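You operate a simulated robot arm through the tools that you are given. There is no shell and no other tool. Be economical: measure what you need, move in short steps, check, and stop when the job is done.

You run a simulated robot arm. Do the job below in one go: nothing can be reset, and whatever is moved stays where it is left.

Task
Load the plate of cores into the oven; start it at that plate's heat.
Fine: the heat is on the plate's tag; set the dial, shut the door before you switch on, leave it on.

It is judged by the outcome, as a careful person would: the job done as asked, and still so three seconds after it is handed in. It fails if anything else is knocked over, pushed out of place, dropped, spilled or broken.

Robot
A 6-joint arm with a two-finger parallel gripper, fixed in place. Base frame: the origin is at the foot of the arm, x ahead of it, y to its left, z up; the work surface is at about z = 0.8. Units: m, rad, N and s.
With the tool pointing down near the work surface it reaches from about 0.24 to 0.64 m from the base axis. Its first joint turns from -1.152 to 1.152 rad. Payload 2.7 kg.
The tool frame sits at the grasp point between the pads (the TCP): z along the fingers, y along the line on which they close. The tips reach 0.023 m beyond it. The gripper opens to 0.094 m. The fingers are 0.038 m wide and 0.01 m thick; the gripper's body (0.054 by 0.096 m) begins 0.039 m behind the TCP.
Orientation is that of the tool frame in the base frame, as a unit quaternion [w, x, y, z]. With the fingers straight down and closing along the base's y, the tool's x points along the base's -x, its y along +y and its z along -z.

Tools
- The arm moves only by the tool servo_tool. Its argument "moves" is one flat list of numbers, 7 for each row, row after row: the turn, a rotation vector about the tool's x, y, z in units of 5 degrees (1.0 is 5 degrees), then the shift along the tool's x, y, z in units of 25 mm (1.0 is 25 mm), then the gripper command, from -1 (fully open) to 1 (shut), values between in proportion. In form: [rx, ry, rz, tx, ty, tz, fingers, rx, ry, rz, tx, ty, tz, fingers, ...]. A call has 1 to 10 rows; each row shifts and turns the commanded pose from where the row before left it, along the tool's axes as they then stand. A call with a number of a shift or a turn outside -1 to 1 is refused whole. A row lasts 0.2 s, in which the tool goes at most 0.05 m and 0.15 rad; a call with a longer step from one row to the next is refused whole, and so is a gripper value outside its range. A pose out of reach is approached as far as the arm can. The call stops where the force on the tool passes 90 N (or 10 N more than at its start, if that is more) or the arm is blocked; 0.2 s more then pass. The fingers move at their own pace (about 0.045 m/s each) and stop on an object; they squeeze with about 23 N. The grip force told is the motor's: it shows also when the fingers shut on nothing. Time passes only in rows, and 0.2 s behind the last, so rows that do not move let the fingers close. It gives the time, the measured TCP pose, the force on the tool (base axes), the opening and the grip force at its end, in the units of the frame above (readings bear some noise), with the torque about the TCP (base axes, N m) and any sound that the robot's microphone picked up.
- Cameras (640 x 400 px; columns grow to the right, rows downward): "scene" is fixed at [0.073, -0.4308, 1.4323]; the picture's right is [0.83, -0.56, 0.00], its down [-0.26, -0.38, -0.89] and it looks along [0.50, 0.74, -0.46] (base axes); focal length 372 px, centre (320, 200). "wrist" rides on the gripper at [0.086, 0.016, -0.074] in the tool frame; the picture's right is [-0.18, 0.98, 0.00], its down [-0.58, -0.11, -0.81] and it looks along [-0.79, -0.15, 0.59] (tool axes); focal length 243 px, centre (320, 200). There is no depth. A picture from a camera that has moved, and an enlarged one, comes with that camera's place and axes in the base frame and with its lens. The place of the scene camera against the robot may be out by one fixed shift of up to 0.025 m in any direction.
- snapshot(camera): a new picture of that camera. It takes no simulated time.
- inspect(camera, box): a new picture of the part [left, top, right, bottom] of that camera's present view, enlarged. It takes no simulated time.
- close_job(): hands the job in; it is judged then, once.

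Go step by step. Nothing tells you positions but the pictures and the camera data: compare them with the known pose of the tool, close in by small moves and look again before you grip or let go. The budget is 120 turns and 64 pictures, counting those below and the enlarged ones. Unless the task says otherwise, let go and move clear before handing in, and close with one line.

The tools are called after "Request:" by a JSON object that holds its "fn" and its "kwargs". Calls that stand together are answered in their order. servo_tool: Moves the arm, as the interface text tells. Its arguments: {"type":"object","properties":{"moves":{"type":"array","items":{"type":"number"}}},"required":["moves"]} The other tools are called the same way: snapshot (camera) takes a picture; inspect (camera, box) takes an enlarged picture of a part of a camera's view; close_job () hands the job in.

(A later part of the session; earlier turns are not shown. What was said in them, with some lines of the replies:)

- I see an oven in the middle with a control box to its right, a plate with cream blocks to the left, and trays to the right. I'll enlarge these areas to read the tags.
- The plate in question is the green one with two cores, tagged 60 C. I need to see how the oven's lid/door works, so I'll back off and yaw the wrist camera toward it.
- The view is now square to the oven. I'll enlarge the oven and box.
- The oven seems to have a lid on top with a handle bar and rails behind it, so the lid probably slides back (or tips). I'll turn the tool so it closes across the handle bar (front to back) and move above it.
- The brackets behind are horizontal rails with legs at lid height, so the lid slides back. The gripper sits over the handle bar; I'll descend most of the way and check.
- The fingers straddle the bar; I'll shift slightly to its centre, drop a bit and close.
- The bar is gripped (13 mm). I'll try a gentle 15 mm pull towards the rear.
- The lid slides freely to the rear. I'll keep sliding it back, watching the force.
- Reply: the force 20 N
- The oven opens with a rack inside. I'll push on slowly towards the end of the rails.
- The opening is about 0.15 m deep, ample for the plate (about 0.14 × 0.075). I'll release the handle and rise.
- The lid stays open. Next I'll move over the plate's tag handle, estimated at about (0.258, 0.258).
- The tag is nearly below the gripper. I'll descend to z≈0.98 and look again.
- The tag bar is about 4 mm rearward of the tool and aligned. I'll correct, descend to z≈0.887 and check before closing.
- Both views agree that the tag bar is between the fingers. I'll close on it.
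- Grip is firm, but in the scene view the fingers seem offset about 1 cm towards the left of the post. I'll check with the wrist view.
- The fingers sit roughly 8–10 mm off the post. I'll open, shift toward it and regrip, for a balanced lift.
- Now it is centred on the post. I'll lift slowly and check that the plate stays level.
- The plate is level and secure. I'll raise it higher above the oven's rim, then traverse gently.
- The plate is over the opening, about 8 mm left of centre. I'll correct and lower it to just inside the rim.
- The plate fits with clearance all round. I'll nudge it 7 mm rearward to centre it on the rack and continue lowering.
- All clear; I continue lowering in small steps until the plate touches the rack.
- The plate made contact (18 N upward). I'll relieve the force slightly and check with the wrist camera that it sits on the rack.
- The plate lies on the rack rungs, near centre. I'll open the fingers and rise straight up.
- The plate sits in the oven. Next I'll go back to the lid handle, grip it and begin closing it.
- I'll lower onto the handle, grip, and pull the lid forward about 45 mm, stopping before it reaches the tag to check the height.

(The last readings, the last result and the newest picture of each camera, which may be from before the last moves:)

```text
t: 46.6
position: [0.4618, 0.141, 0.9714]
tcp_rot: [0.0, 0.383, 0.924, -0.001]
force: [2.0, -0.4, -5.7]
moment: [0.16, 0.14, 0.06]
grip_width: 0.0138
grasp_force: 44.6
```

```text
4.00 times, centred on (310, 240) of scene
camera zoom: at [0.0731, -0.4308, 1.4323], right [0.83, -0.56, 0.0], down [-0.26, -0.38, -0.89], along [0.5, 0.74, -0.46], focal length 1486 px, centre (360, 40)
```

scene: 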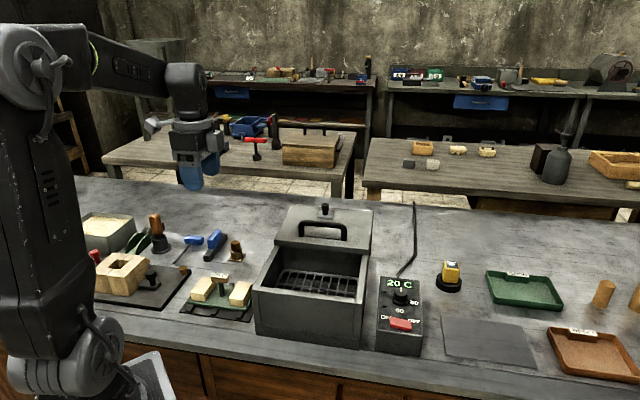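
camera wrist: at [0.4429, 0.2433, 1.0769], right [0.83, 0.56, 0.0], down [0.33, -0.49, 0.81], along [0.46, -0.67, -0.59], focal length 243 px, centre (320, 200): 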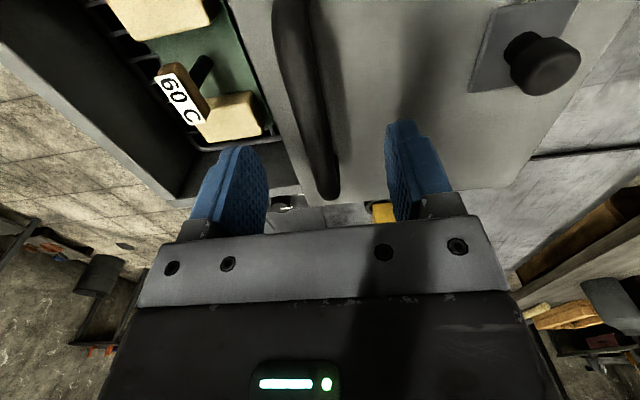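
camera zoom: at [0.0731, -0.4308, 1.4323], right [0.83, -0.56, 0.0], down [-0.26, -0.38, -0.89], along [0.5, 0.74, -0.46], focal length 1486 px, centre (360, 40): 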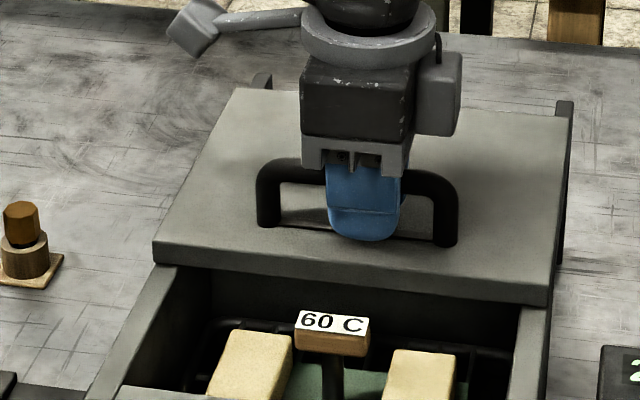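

The lid's underside seems to be some millimetres above the tag's top. I'll pull on 15 mm gently, watching the force, and look again.

Request:
{"fn": "servo_tool", "kwargs": {"moves": [0, 0, 0, 0, -0.2, 0, 1, 0, 0, 0, 0, -0.2, 0, 1, 0, 0, 0, 0, -0.2, 0, 1]}}

Request:
{"fn": "inspect", "kwargs": {"camera": "scene", "box": [250, 210, 370, 310]}}

```text
t: 47.4
position: [0.4516, 0.1312, 0.9711]
tcp_rot: [-0.001, 0.382, 0.924, -0.001]
force: [2.1, -2.1, -7.2]
moment: [0.18, 0.3, 0.09]
grip_width: 0.0135
grasp_force: 44.4
```

```text
4.00 times, centred on (310, 260) of scene
camera zoom: at [0.0732, -0.4308, 1.4323], right [0.83, -0.56, 0.0], down [-0.26, -0.38, -0.89], along [0.5, 0.74, -0.46], focal length 1486 px, centre (360, -40)
```

zoom: 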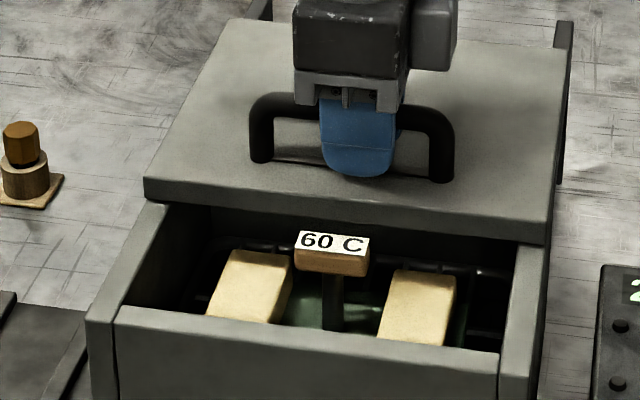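

About 7–8 mm of vertical clearance remains at the tag. Continuing the closing in gentle steps.

Request:
{"fn": "servo_tool", "kwargs": {"moves": [0, 0, 0, 0, -0.2, 0, 1, 0, 0, 0, 0, -0.2, 0, 1, 0, 0, 0, 0, -0.2, 0, 1, 0, 0, 0, 0, -0.2, 0, 1]}}

Request:
{"fn": "inspect", "kwargs": {"camera": "scene", "box": [250, 210, 370, 310]}}

```text
t: 48.4
position: [0.4366, 0.1161, 0.9714]
tcp_rot: [0.0, 0.383, 0.924, 0.0]
force: [2.2, -0.9, -6.9]
moment: [-0.22, -0.08, -0.03]
grip_width: 0.0137
grasp_force: 44.8
```

```text
4.00 times, centred on (310, 260) of scene
camera zoom: at [0.0731, -0.4307, 1.4323], right [0.83, -0.56, 0.0], down [-0.26, -0.38, -0.89], along [0.5, 0.74, -0.46], focal length 1486 px, centre (360, -40)
```

zoom: 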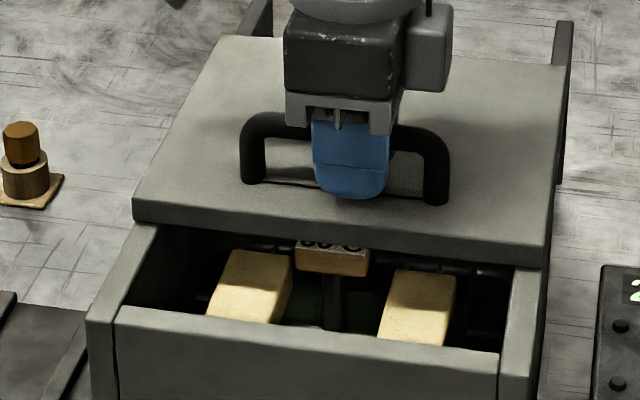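

The lid passes over the tag without touching it. I'll close the rest, slowing at the end.

Request:
{"fn": "servo_tool", "kwargs": {"moves": [0, 0, 0, 0, -0.3, 0, 1, 0, 0, 0, 0, -0.4, 0, 1, 0, 0, 0, 0, -0.5, 0, 1, 0, 0, 0, 0, -0.5, 0, 1, 0, 0, 0, 0, -0.5, 0, 1, 0, 0, 0, 0, -0.4, 0, 1, 0, 0, 0, 0, -0.25, 0, 1]}}

Request:
{"fn": "servo_tool", "kwargs": {"moves": [0, 0, 0, 0, -0.1, 0, 1, 0, 0, 0, 0, -0.1, 0, 1]}}

Request:
{"fn": "inspect", "kwargs": {"camera": "scene", "box": [230, 190, 430, 360]}}

```text
t: 50.0
position: [0.3873, 0.066, 0.9722]
tcp_rot: [0.0, 0.382, 0.924, 0.001]
force: [-4.7, 6.8, -1.3]
moment: [-0.13, -0.06, 0.05]
grip_width: 0.0136
grasp_force: 45.0
```

```text
t: 50.6
position: [0.3832, 0.0628, 0.9718]
tcp_rot: [0.0, 0.383, 0.924, 0.0]
force: [-5.2, 6.6, -2.8]
moment: [0.22, 0.3, 0.08]
grip_width: 0.0137
grasp_force: 44.6
```

```text
2.35 times, centred on (330, 275) of scene
camera zoom: at [0.0729, -0.4306, 1.4324], right [0.83, -0.56, 0.0], down [-0.26, -0.38, -0.89], along [0.5, 0.74, -0.46], focal length 874 px, centre (296, 24)
```

zoom: 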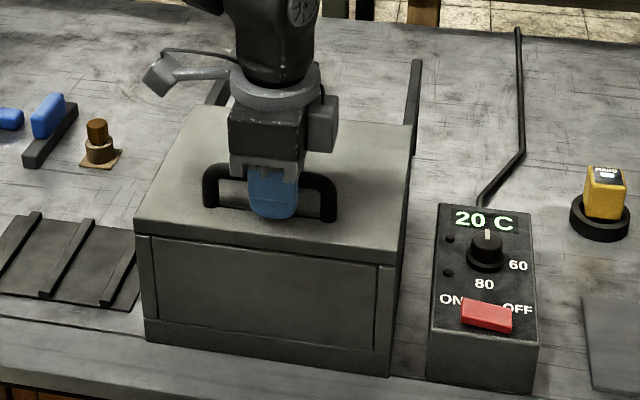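

The lid is at its original closed place. I'll press a hair more to seat it, then release.

Request:
{"fn": "servo_tool", "kwargs": {"moves": [0, 0, 0, 0, -0.1, 0, 1, 0, 0, 0, 0, 0, 0, 1]}}

Request:
{"fn": "servo_tool", "kwargs": {"moves": [0, 0, 0, 0, 0, 0, 0.4, 0, 0, 0, 0, 0, 0, -0.3, 0, 0, 0, 0, 0, 0, -0.3, 0, 0, 0, 0, 0, -0.4, -0.3, 0, 0, 0, 0, 0, -1, -0.3, 0, 0, 0, 0, 0, -1, -0.3, 0, 0, 0, 0, 0, -1, -0.3, 0, 0, 0, 0, 0, -1, -0.3, 0, 0, 0, 0, 0, -1, -0.3, 0, 0, 0, 0, 0, 0, -0.3]}}

Request:
{"fn": "inspect", "kwargs": {"camera": "scene", "box": [240, 190, 440, 370]}}

Request:
{"fn": "inspect", "kwargs": {"camera": "scene", "box": [370, 265, 430, 360]}}

```text
t: 51.2
position: [0.3833, 0.063, 0.9713]
tcp_rot: [0.001, 0.382, 0.924, 0.002]
force: [14.0, 23.1, -17.2]
moment: [0.52, 0.7, -0.1]
grip_width: 0.0135
grasp_force: 45.0
```

```text
t: 53.4
position: [0.3795, 0.0596, 1.1057]
tcp_rot: [0.0, 0.382, 0.924, 0.0]
force: [-0.5, 0.4, 0.5]
moment: [0.02, 0.0, 0.04]
grip_width: 0.061
grasp_force: 0.0
```

```text
2.22 times, centred on (340, 280) of scene
camera zoom: at [0.073, -0.4308, 1.4323], right [0.83, -0.56, 0.0], down [-0.26, -0.38, -0.89], along [0.5, 0.74, -0.46], focal length 826 px, centre (276, 22)
```

zoom: 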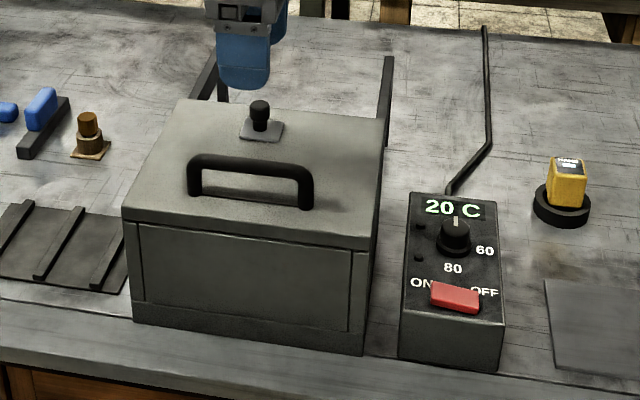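

```text
4.21 times, centred on (400, 312) of scene
camera zoom: at [0.073, -0.4308, 1.4323], right [0.83, -0.56, 0.0], down [-0.26, -0.38, -0.89], along [0.5, 0.74, -0.46], focal length 1564 px, centre (-17, -274)
```

zoom: 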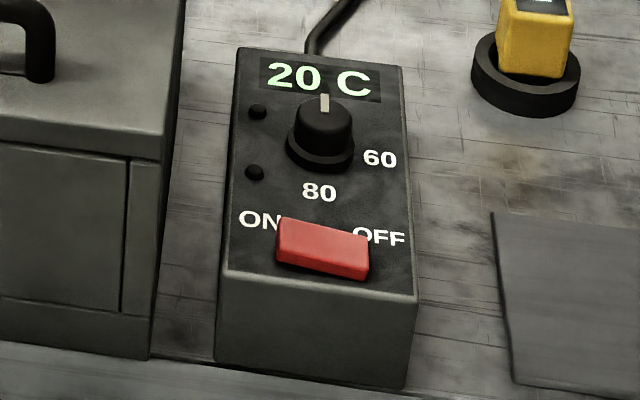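

The door is shut (firm stop felt). Next is the dial: pointer now at 40 (rear), 60 is at the right, so a quarter turn clockwise. I'll move beside the box and turn the wrist for a close look.

Request:
{"fn": "servo_tool", "kwargs": {"moves": [0, 0, 1, -0.85, -0.1, 0, -0.3, 0, 0, 0, -0.85, -0.1, 0, -0.3, 0, 0, -1, -0.85, -0.1, 0, -0.3, 0, 0, 0, -0.85, -0.15, 0, -0.3, 0, 0, 0, -0.85, -0.15, 0, -0.3, 0, 0, 0, -0.85, -0.2, 0, -0.3, 0, 0, 0, -0.85, -0.2, 0, -0.3, 0, 0, 0, -0.85, -0.2, 0, -0.3, 0, 0, -1, 0, 0, 0, -0.3, 0, 0, -1, 0, 0, 0, -0.3]}}

Request:
{"fn": "servo_tool", "kwargs": {"moves": [0, 0, -1, 0, 0, 0, -0.3, 0, 0, -1, 0, 0, 0, -0.3, 0, 0, -1, 0, 0, 0, -0.3, 0, 0, -1, 0, 0, 0, -0.3, 0, 0, -1, 0, 0, 0, -0.3, 0, 0, -1, 0, 0, 0, -0.3, 0, 0, -1, 0, 0, 0, -0.3, 0, 0, -1, 0, 0, 0, -0.3, 0, 0, -1, 0, 0, 0, -0.3, 0, 0, -1, 0, 0, 0, -0.3]}}

Request:
{"fn": "servo_tool", "kwargs": {"moves": [0, 0, -1, 0, 0, 0, -0.3, 0, 0, -1, 0, 0, 0, -0.3, 0, 0, -1, 0, 0, 0, -0.3, 0, 0, -1, 0, 0, 0, -0.3, 0, 0, -1, 0, 0, 0, -0.3, 0, 0, -1, 0, 0, 0, -0.3, 0, 0, -1, 0, 0, 0, -0.3, 0, 0, -1, 0, 0, 0, -0.3]}}

Request:
{"fn": "inspect", "kwargs": {"camera": "wrist", "box": [200, 0, 440, 160]}}

```text
t: 55.6
position: [0.477, -0.0818, 1.1082]
tcp_rot: [0.0, 0.301, 0.954, 0.0]
force: [-0.8, 0.7, -0.2]
moment: [0.03, -0.01, 0.02]
grip_width: 0.061
grasp_force: 0.0
```

```text
t: 57.8
position: [0.4775, -0.0814, 1.1074]
tcp_rot: [0.0, -0.131, 0.991, 0.0]
force: [-0.1, -0.3, -0.8]
moment: [-0.01, -0.01, 0.0]
grip_width: 0.0614
grasp_force: 0.2
```

```text
t: 59.6
position: [0.4761, -0.0826, 1.1065]
tcp_rot: [-0.001, -0.463, 0.887, 0.0]
force: [0.9, 0.3, -0.4]
moment: [0.01, -0.02, 0.01]
grip_width: 0.061
grasp_force: 0.0
```

```text
2.50 times, centred on (320, 80) of wrist
camera zoom: at [0.4148, -0.1456, 1.1816], right [-0.7, 0.71, 0.0], down [0.42, 0.41, 0.81], along [0.58, 0.56, -0.59], focal length 606 px, centre (320, 500)
```

zoom: 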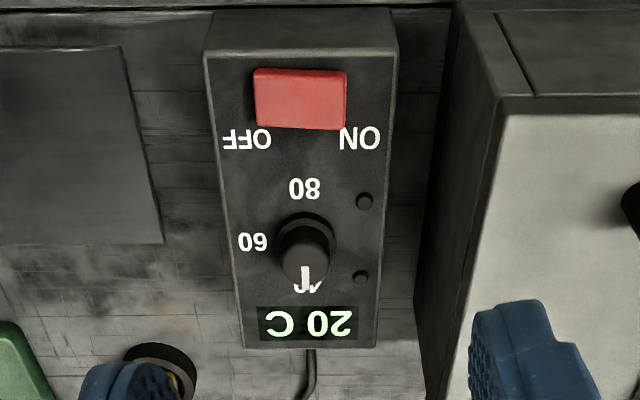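

Panel top is at z≈0.86; the dial is centred near (0.554, −0.018) with its cap top at 0.885. To keep the hand clear of the lid I'll turn in two part-turns, starting at yaw 85°.

Request:
{"fn": "servo_tool", "kwargs": {"moves": [0, 0, -1, 0, 0, 0, -0.3, 0, 0, -1, 0, 0, 0, -0.3, 0, 0, -1, 0, 0, 0, -0.3, 0, 0, -1, 0, 0, 0, -0.3, 0, 0, -1, 0, 0, 0, -0.3, 0, 0, -1, 0, 0, 0, -0.3, 0, 0, 0, -0.715, -0.717, 0.5, -0.3, 0, 0, 0, -0.715, -0.717, 0.8, -0.3, 0, 0, 0, -0.715, -0.717, 0.8, -0.3, 0, 0, 0, -0.715, -0.717, 0.8, -0.3]}}

Request:
{"fn": "servo_tool", "kwargs": {"moves": [0, 0, 0, 0, 0, 0.9, -0.3, 0, 0, 0, 0, 0, 0.9, -0.3, 0, 0, 0, 0, 0, 0.9, -0.3, 0, 0, 0, 0, 0, 0.4, -0.3, 0, 0, 0, 0, 0, 0, -0.3]}}

Request:
{"fn": "inspect", "kwargs": {"camera": "scene", "box": [320, 200, 460, 340]}}

Request:
{"fn": "snapshot", "kwargs": {"camera": "wrist"}}

```text
t: 61.8
position: [0.5547, -0.0177, 1.0349]
tcp_rot: [0.0, -0.675, 0.738, 0.0]
force: [-0.2, -0.6, 0.5]
moment: [0.01, 0.01, 0.01]
grip_width: 0.0615
grasp_force: 0.0
```

```text
t: 63.0
position: [0.5544, -0.0177, 0.9564]
tcp_rot: [0.0, -0.676, 0.737, 0.0]
force: [-0.2, -0.6, 0.1]
moment: [-0.02, 0.04, -0.01]
grip_width: 0.0613
grasp_force: 0.1
```

```text
2.86 times, centred on (390, 270) of scene
camera zoom: at [0.073, -0.4308, 1.4323], right [0.83, -0.56, 0.0], down [-0.26, -0.38, -0.89], along [0.5, 0.74, -0.46], focal length 1061 px, centre (120, 0)
```

zoom: 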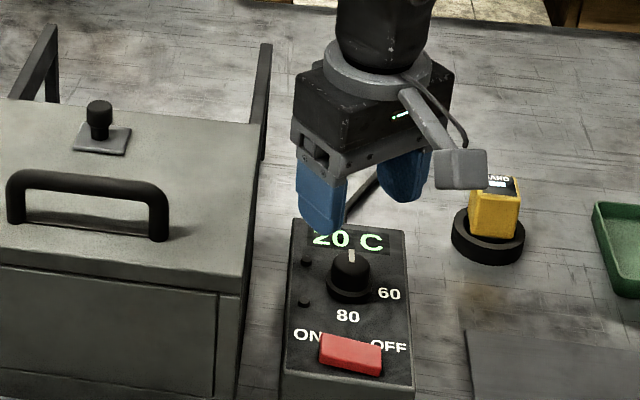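

```text
17 pictures are left
camera wrist: at [0.5313, -0.1037, 1.0315], right [-0.96, 0.27, 0.0], down [0.16, 0.57, 0.81], along [0.22, 0.78, -0.59], focal length 243 px, centre (320, 200)
```

wrist: 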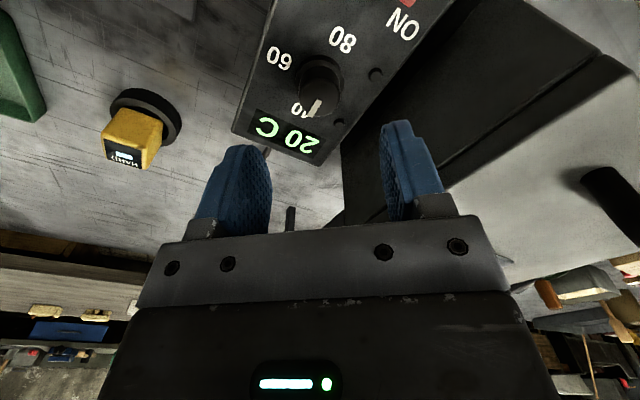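

The gripper is centred over the dial. I'll narrow the fingers to avoid the small lamps, descend to z≈0.895 and close on the cap.

Request:
{"fn": "servo_tool", "kwargs": {"moves": [0, 0, 0, 0, 0, 0.5, 0.05, 0, 0, 0, 0, 0, 0.5, 0.05, 0, 0, 0, 0, 0, 0.5, 0.05, 0, 0, 0, 0, 0, 0.5, 0.05, 0, 0, 0, 0, 0, 0.45, 0.05, 0, 0, 0, 0, 0, 0, 0.05]}}

Request:
{"fn": "servo_tool", "kwargs": {"moves": [0, 0, 0, 0, 0, 0, 1, 0, 0, 0, 0, 0, 0, 1, 0, 0, 0, 0, 0, 0, 1, 0, 0, 0, 0, 0, 0, 1]}}

Request:
{"fn": "inspect", "kwargs": {"camera": "scene", "box": [340, 230, 440, 340]}}

```text
t: 64.4
position: [0.555, -0.0181, 0.8956]
tcp_rot: [0.0, -0.676, 0.737, 0.0]
force: [-0.8, 0.8, 0.8]
moment: [-0.02, 0.01, -0.02]
grip_width: 0.0448
grasp_force: 0.0
```

```text
t: 65.4
position: [0.5554, -0.0169, 0.8956]
tcp_rot: [0.001, -0.676, 0.737, 0.0]
force: [7.2, 0.2, -2.4]
moment: [-0.01, -0.25, -0.01]
grip_width: 0.0302
grasp_force: 44.9
```

```text
3.64 times, centred on (390, 285) of scene
camera zoom: at [0.0732, -0.4308, 1.4323], right [0.83, -0.56, 0.0], down [-0.26, -0.38, -0.89], along [0.5, 0.74, -0.46], focal length 1351 px, centre (66, -109)
```

zoom: 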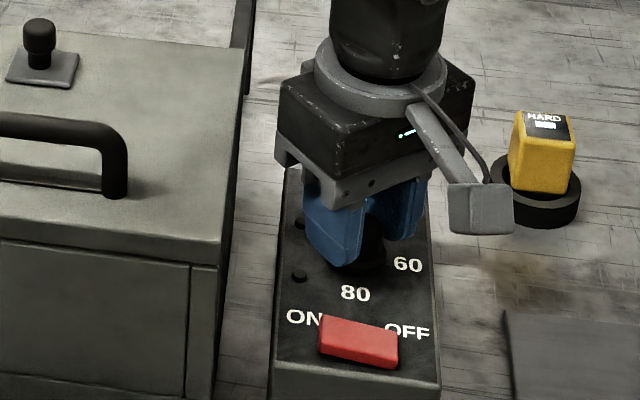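

The cap is gripped (30 mm). I'll turn clockwise 50°.

Request:
{"fn": "servo_tool", "kwargs": {"moves": [0, 0, 1, 0, 0, 0, 1, 0, 0, 1, 0, 0, 0, 1, 0, 0, 1, 0, 0, 0, 1, 0, 0, 1, 0, 0, 0, 1, 0, 0, 1, 0, 0, 0, 1, 0, 0, 1, 0, 0, 0, 1, 0, 0, 1, 0, 0, 0, 1, 0, 0, 1, 0, 0, 0, 1, 0, 0, 1, 0, 0, 0, 1, 0, 0, 1, 0, 0, 0, 1]}}

```text
t: 67.6
position: [0.5558, -0.0167, 0.8944]
tcp_rot: [0.0, -0.3, 0.954, 0.0]
force: [6.9, -1.1, -6.2]
moment: [0.06, -0.33, -0.01]
grip_width: 0.0305
grasp_force: 45.0
```

The dial turned without slipping noticeably. I'll open, rotate back 40°, regrip and finish the remaining 40°.

Request:
{"fn": "servo_tool", "kwargs": {"moves": [0, 0, 0, 0, 0, 0, 0.05, 0, 0, 0, 0, 0, 0, 0.05, 0, 0, -1, 0, 0, 0, 0.05, 0, 0, -1, 0, 0, 0, 0.05, 0, 0, -1, 0, 0, 0, 0.05, 0, 0, -1, 0, 0, 0, 0.05, 0, 0, -1, 0, 0, 0, 0.05, 0, 0, -1, 0, 0, 0, 0.05, 0, 0, -1, 0, 0, 0, 0.05, 0, 0, -1, 0, 0, 0, 0.05]}}

Request:
{"fn": "inspect", "kwargs": {"camera": "wrist", "box": [220, 60, 420, 220]}}

```text
t: 69.8
position: [0.5549, -0.017, 0.8966]
tcp_rot: [0.0, -0.609, 0.793, 0.001]
force: [0.1, 0.2, -1.2]
moment: [0.02, -0.02, -0.01]
grip_width: 0.0446
grasp_force: 0.1
```

```text
2.50 times, centred on (320, 140) of wrist
camera zoom: at [0.5172, -0.098, 0.9705], right [-0.9, 0.43, 0.0], down [0.25, 0.53, 0.81], along [0.35, 0.73, -0.59], focal length 606 px, centre (320, 350)
```

zoom: 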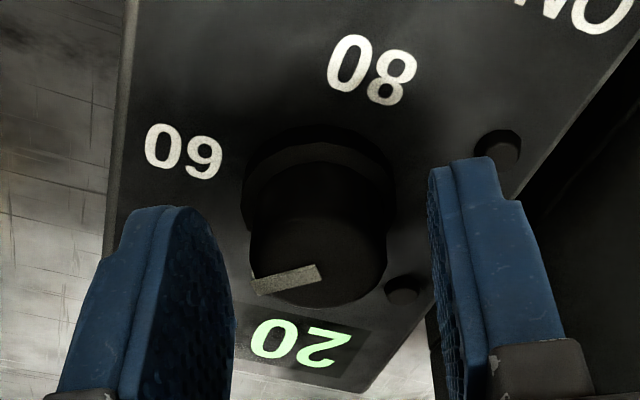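

The pointer has turned about 50° and needs about 39° more to point at 60. Regripping and turning.

Request:
{"fn": "servo_tool", "kwargs": {"moves": [0, 0, 0, 0, 0, 0, 1, 0, 0, 0, 0, 0, 0, 1, 0, 0, 0, 0, 0, 0, 1, 0, 0, 0, 0, 0, 0, 1]}}

Request:
{"fn": "servo_tool", "kwargs": {"moves": [0, 0, 1, 0, 0, 0, 1, 0, 0, 1, 0, 0, 0, 1, 0, 0, 1, 0, 0, 0, 1, 0, 0, 1, 0, 0, 0, 1, 0, 0, 1, 0, 0, 0, 1, 0, 0, 1, 0, 0, 0, 1, 0, 0, 1, 0, 0, 0, 1, 0, 0, 0.85, 0, 0, 0, 1]}}

Request:
{"fn": "servo_tool", "kwargs": {"moves": [0, 0, 0, 0, 0, 0, 0.05, 0, 0, 0, 0, 0, 0, 0.05, 0, 0, 0, 0, 0, 0, 0.05, 0, 0, 0, 0, 0, -0.5, 0.05, 0, 0, 0, 0, 0, -1, 0.05, 0, 0, 0, 0, 0, -1, 0.05, 0, 0, 0, 0, 0, 0, 0.05]}}

Request:
{"fn": "inspect", "kwargs": {"camera": "wrist", "box": [220, 0, 420, 160]}}

```text
t: 70.8
position: [0.5552, -0.0178, 0.8952]
tcp_rot: [0.0, -0.609, 0.793, 0.0]
force: [4.5, -1.1, -1.6]
moment: [-0.07, -0.14, -0.01]
grip_width: 0.0303
grasp_force: 45.7
```

```text
t: 72.6
position: [0.5568, -0.0176, 0.8954]
tcp_rot: [0.001, -0.306, 0.952, 0.0]
force: [6.8, -1.1, -2.4]
moment: [-0.26, -0.16, 0.02]
grip_width: 0.0301
grasp_force: 44.7
```

```text
t: 74.2
position: [0.5549, -0.0168, 0.9585]
tcp_rot: [0.0, -0.307, 0.952, -0.001]
force: [0.1, 0.4, -0.5]
moment: [-0.01, -0.03, 0.0]
grip_width: 0.0448
grasp_force: 0.0
```

```text
2.50 times, centred on (320, 80) of wrist
camera zoom: at [0.4758, -0.0557, 1.0334], right [-0.42, 0.91, 0.0], down [0.54, 0.25, 0.81], along [0.73, 0.34, -0.59], focal length 606 px, centre (320, 500)
```

zoom: 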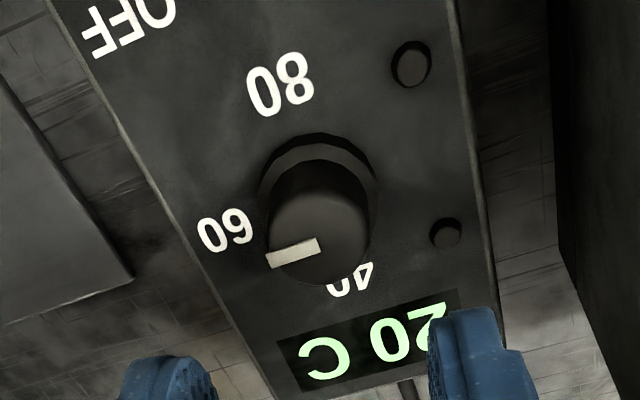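

The pointer now points at 60. Next: close the fingers, go over the ON end of the rocker, and check before pressing.

Request:
{"fn": "servo_tool", "kwargs": {"moves": [0, 0, 0, 0, 0, -0.3, 1, 0, 0, 0, 0.99, 0.01, 0, 1, 0, 0, 0, 0.99, 0, 0, 1, 0, 0, 0, 0.98, 0, 0, 1, 0, 0, 0, 0, 0, 0, 1, 0, 0, 0, 0, 0, 0.8, 1, 0, 0, 0, 0, 0, 0.8, 1, 0, 0, 0, 0, 0, 0, 1]}}

Request:
{"fn": "inspect", "kwargs": {"camera": "scene", "box": [350, 260, 440, 350]}}

Request:
{"fn": "inspect", "kwargs": {"camera": "wrist", "box": [200, 0, 440, 200]}}

```text
t: 76.0
position: [0.4936, -0.0605, 0.9261]
tcp_rot: [0.0, -0.308, 0.952, 0.001]
force: [-0.1, 0.4, -0.2]
moment: [0.01, 0.01, 0.01]
grip_width: 0.0
grasp_force: 23.1
```

```text
4.44 times, centred on (395, 305) of scene
camera zoom: at [0.073, -0.4308, 1.4323], right [0.83, -0.56, 0.0], down [-0.26, -0.38, -0.89], along [0.5, 0.74, -0.46], focal length 1651 px, centre (-13, -267)
```

zoom: 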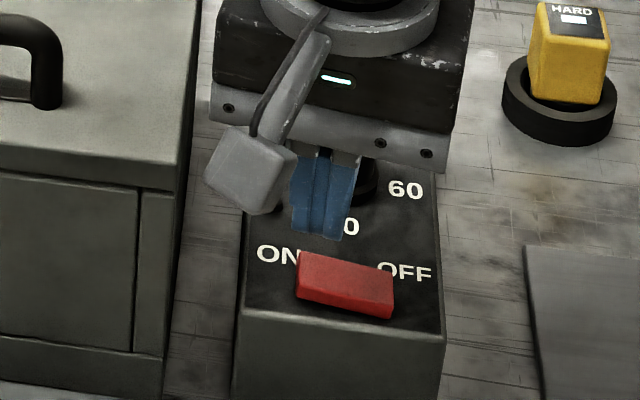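

```text
2.00 times, centred on (320, 100) of wrist
camera zoom: at [0.4143, -0.099, 1.0007], right [-0.42, 0.91, 0.0], down [0.54, 0.25, 0.81], along [0.73, 0.34, -0.59], focal length 485 px, centre (320, 400)
```

zoom: 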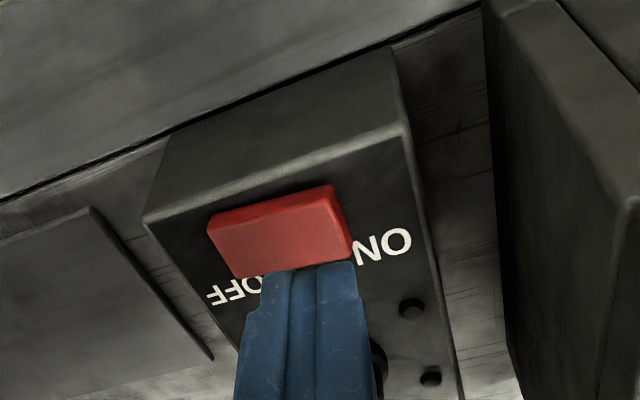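

The tip is above the ON end (raised side). I'll press down in small steps, listening for a click.

Request:
{"fn": "servo_tool", "kwargs": {"moves": [0, 0, 0, 0, 0, 0.4, 1, 0, 0, 0, 0, 0, 0.3, 1, 0, 0, 0, 0, 0, 0.3, 1]}}

Request:
{"fn": "servo_tool", "kwargs": {"moves": [0, 0, 0, 0, 0, 0.15, 1, 0, 0, 0, 0, 0, 0.15, 1]}}

```text
t: 76.8
position: [0.4948, -0.0609, 0.9002]
tcp_rot: [-0.001, -0.306, 0.952, 0.0]
force: [0.4, 0.8, -0.2]
moment: [-0.01, -0.04, 0.0]
grip_width: 0.0003
grasp_force: 22.8
```

```text
t: 77.4
position: [0.4954, -0.061, 0.8951]
tcp_rot: [0.0, -0.307, 0.952, 0.0]
force: [-11.2, 3.2, 18.9]
moment: [0.04, -0.05, 0.1]
grip_width: 0.0
grasp_force: 23.3
```

Contact made (19 N). Pressing a little further.

Request:
{"fn": "servo_tool", "kwargs": {"moves": [0, 0, 0, 0, 0, 0.12, 1, 0, 0, 0, 0, 0, 0.12, 1]}}

Request:
{"fn": "inspect", "kwargs": {"camera": "scene", "box": [350, 260, 440, 350]}}

```text
t: 78.0
position: [0.4943, -0.0598, 0.8937]
tcp_rot: [0.003, -0.308, 0.951, -0.002]
force: [-34.2, 8.1, 68.3]
moment: [0.22, -0.21, 0.18]
grip_width: 0.0
grasp_force: 22.8
```

```text
4.44 times, centred on (395, 305) of scene
camera zoom: at [0.071, -0.4304, 1.4326], right [0.83, -0.56, 0.0], down [-0.26, -0.38, -0.89], along [0.5, 0.74, -0.46], focal length 1651 px, centre (-13, -267)
```

zoom: 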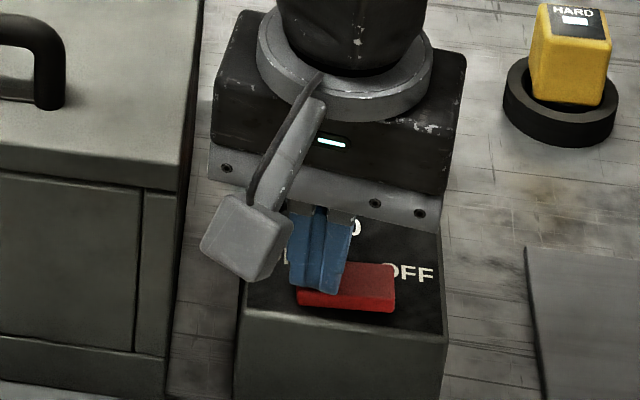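

The press reached a hard stop; the rocker appears tilted to ON. I'll back off and look.

Request:
{"fn": "servo_tool", "kwargs": {"moves": [0, 0, 0, 0, 0, -0.4, 1, 0, 0, 0, 0, 0, -1, 1, 0, 0, 0, 0, 0, -1, 1, 0, 0, 0, 0, 0, -1, 1, 0, 0, 0, 0.6, 0, -1, 1, 0, 0, 0, 0.9, 0, -1, 1, 0, 0, 0, 0.9, 0, -0.5, 1, 0, 0, 0, 0, 0, 0, 1]}}

Request:
{"fn": "inspect", "kwargs": {"camera": "scene", "box": [350, 250, 450, 350]}}

Request:
{"fn": "inspect", "kwargs": {"camera": "wrist", "box": [180, 0, 460, 200]}}

```text
t: 79.8
position: [0.4454, -0.096, 1.0344]
tcp_rot: [0.0, -0.307, 0.952, 0.001]
force: [0.2, -0.1, -0.2]
moment: [0.01, 0.0, -0.01]
grip_width: 0.0
grasp_force: 22.4
```

```text
4.00 times, centred on (400, 300) of scene
camera zoom: at [0.0729, -0.4308, 1.4323], right [0.83, -0.56, 0.0], down [-0.26, -0.38, -0.89], along [0.5, 0.74, -0.46], focal length 1486 px, centre (0, -200)
```

zoom: 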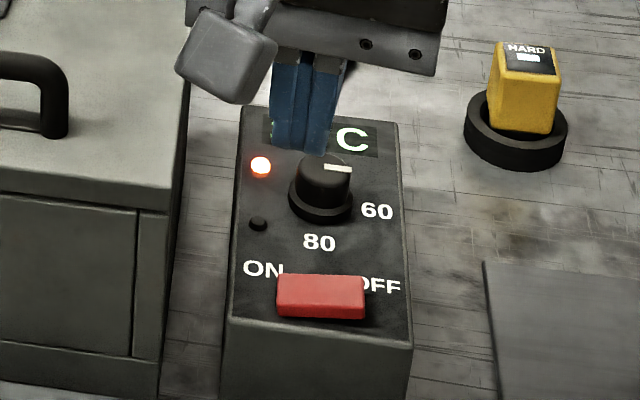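

```text
2.00 times, centred on (320, 100) of wrist
camera zoom: at [0.3664, -0.1347, 1.1095], right [-0.43, 0.91, 0.0], down [0.54, 0.25, 0.81], along [0.73, 0.34, -0.59], focal length 485 px, centre (320, 400)
```

zoom: 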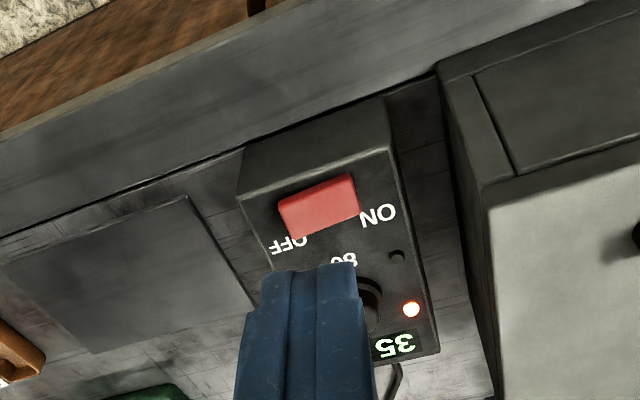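

It's on: the heating lamp is lit and the readout is rising (35). I'll move clear and wait to see where it settles.

Request:
{"fn": "servo_tool", "kwargs": {"moves": [0, 0, 0, 0.9, 0, -1, 0, 0, 0, 0, 0.9, 0, -1, 0, 0, 0, 0, 0.9, 0, -1, 0, 0, 0, 0, 0, 0, -1, 0, 0, 0, 0, 0, 0, 0, 0, 0, 0, 0, 0, 0, 0, 0, 0, 0, 0, 0, 0, 0, 0, 0, 0, 0, 0, 0, 0, 0, 0, 0, 0, 0, 0, 0, 0, 0, 0, 0, 0, 0, 0, 0]}}

Request:
{"fn": "inspect", "kwargs": {"camera": "scene", "box": [340, 240, 460, 360]}}

```text
t: 82.0
position: [0.3919, -0.1347, 1.1336]
tcp_rot: [0.0, -0.306, 0.952, 0.0]
force: [0.1, -0.4, -0.4]
moment: [-0.01, -0.01, 0.01]
grip_width: 0.0466
grasp_force: 0.0
```

```text
3.33 times, centred on (400, 300) of scene
camera zoom: at [0.073, -0.4308, 1.4323], right [0.83, -0.56, 0.0], down [-0.26, -0.38, -0.89], along [0.5, 0.74, -0.46], focal length 1238 px, centre (53, -133)
```

zoom: 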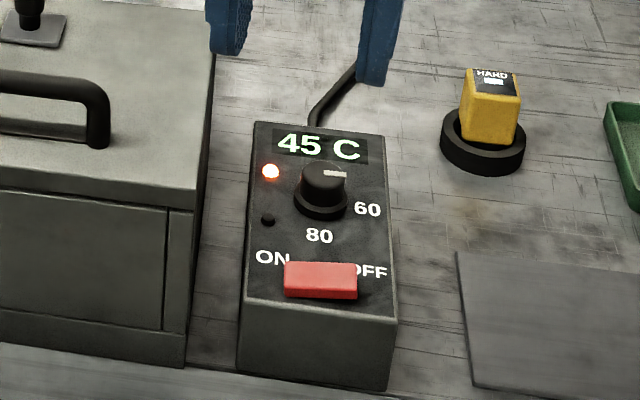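

45 C and rising about 5 degrees per second. I'll wait about 4 more seconds to confirm that it settles at 60.

Request:
{"fn": "servo_tool", "kwargs": {"moves": [0, 0, 0, 0, 0, 0, 0, 0, 0, 0, 0, 0, 0, 0, 0, 0, 0, 0, 0, 0, 0, 0, 0, 0, 0, 0, 0, 0, 0, 0, 0, 0, 0, 0, 0, 0, 0, 0, 0, 0, 0, 0, 0, 0, 0, 0, 0, 0, 0, 0, 0, 0, 0, 0, 0, 0, 0, 0, 0, 0, 0, 0, 0, 0, 0, 0, 0, 0, 0, 0]}}

Request:
{"fn": "servo_tool", "kwargs": {"moves": [0, 0, 0, 0, 0, 0, 0, 0, 0, 0, 0, 0, 0, 0, 0, 0, 0, 0, 0, 0, 0, 0, 0, 0, 0, 0, 0, 0, 0, 0, 0, 0, 0, 0, 0, 0, 0, 0, 0, 0, 0, 0, 0, 0, 0, 0, 0, 0, 0, 0, 0, 0, 0, 0, 0, 0, 0, 0, 0, 0, 0, 0, 0, 0, 0, 0, 0, 0, 0, 0]}}

Request:
{"fn": "snapshot", "kwargs": {"camera": "scene"}}

Request:
{"fn": "inspect", "kwargs": {"camera": "scene", "box": [360, 260, 440, 340]}}

```text
t: 84.2
position: [0.3904, -0.1348, 1.1336]
tcp_rot: [0.0, -0.307, 0.952, 0.001]
force: [0.3, 0.0, 0.5]
moment: [-0.01, 0.01, 0.01]
grip_width: 0.0469
grasp_force: 0.0
```

```text
t: 86.4
position: [0.392, -0.1349, 1.1338]
tcp_rot: [0.0, -0.307, 0.952, 0.0]
force: [0.5, 0.2, -0.2]
moment: [0.0, -0.03, 0.03]
grip_width: 0.047
grasp_force: 0.0
```

```text
7 pictures are left
```

scene: 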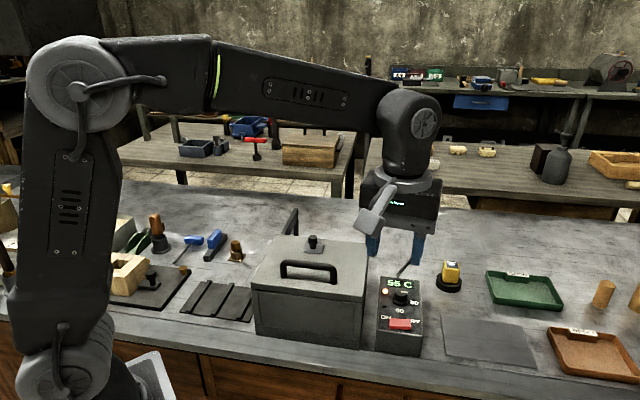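

```text
5.00 times, centred on (400, 300) of scene
camera zoom: at [0.073, -0.4308, 1.4323], right [0.83, -0.56, 0.0], down [-0.26, -0.38, -0.89], along [0.5, 0.74, -0.46], focal length 1858 px, centre (-80, -300)
```

zoom: 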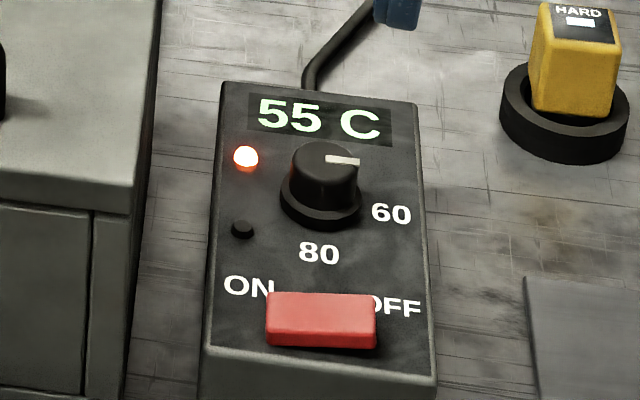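

55 C, still climbing and slowing towards the set heat. I'll wait a little longer to confirm.

Request:
{"fn": "servo_tool", "kwargs": {"moves": [0, 0, 0, 0, 0, 0, 0, 0, 0, 0, 0, 0, 0, 0, 0, 0, 0, 0, 0, 0, 0, 0, 0, 0, 0, 0, 0, 0, 0, 0, 0, 0, 0, 0, 0, 0, 0, 0, 0, 0, 0, 0, 0, 0, 0, 0, 0, 0, 0, 0, 0, 0, 0, 0, 0, 0, 0, 0, 0, 0, 0, 0, 0, 0, 0, 0, 0, 0, 0, 0]}}

Request:
{"fn": "servo_tool", "kwargs": {"moves": [0, 0, 0, 0, 0, 0, 0, 0, 0, 0, 0, 0, 0, 0, 0, 0, 0, 0, 0, 0, 0, 0, 0, 0, 0, 0, 0, 0, 0, 0, 0, 0, 0, 0, 0, 0, 0, 0, 0, 0, 0, 0, 0, 0, 0, 0, 0, 0, 0, 0, 0, 0, 0, 0, 0, 0, 0, 0, 0, 0, 0, 0, 0, 0, 0, 0, 0, 0, 0, 0]}}

Request:
{"fn": "servo_tool", "kwargs": {"moves": [0, 0, 0, 0, 0, 0, 0, 0, 0, 0, 0, 0, 0, 0, 0, 0, 0, 0, 0, 0, 0, 0, 0, 0, 0, 0, 0, 0, 0, 0, 0, 0, 0, 0, 0, 0, 0, 0, 0, 0, 0, 0, 0, 0, 0, 0, 0, 0, 0, 0, 0, 0, 0, 0, 0, 0, 0, 0, 0, 0, 0, 0, 0, 0, 0, 0, 0, 0, 0, 0]}}

Request:
{"fn": "inspect", "kwargs": {"camera": "scene", "box": [360, 260, 440, 340]}}

```text
t: 88.6
position: [0.3922, -0.1361, 1.1346]
tcp_rot: [0.0, -0.308, 0.951, 0.001]
force: [0.2, -0.5, -1.2]
moment: [0.0, 0.01, 0.01]
grip_width: 0.0469
grasp_force: 0.0
```

```text
t: 90.8
position: [0.3917, -0.135, 1.1353]
tcp_rot: [0.0, -0.306, 0.952, 0.0]
force: [-0.1, -0.5, 0.1]
moment: [0.01, 0.01, 0.01]
grip_width: 0.047
grasp_force: 0.0
```

```text
t: 93.0
position: [0.3928, -0.1349, 1.1346]
tcp_rot: [0.0, -0.307, 0.952, -0.001]
force: [-0.2, 0.0, -1.2]
moment: [-0.01, -0.02, 0.03]
grip_width: 0.0471
grasp_force: 0.0
```

```text
5.00 times, centred on (400, 300) of scene
camera zoom: at [0.073, -0.4308, 1.4323], right [0.83, -0.56, 0.0], down [-0.26, -0.38, -0.89], along [0.5, 0.74, -0.46], focal length 1858 px, centre (-80, -300)
```

zoom: 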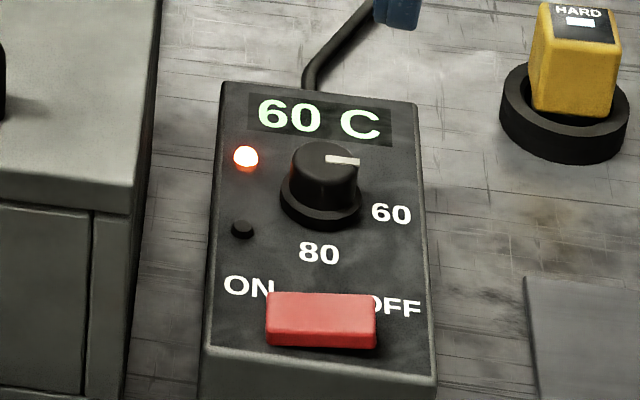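

The readout has reached 60 C; the lid is shut, the oven is on and the arm is clear. Handing in.

Request:
{"fn": "close_job", "kwargs": {}}

```text
The job is handed in.
```

The plate of cores is in the oven with the lid shut, the dial is at 60 C as on the plate's tag, and the oven is switched on; the readout reached 60 C before I handed in.
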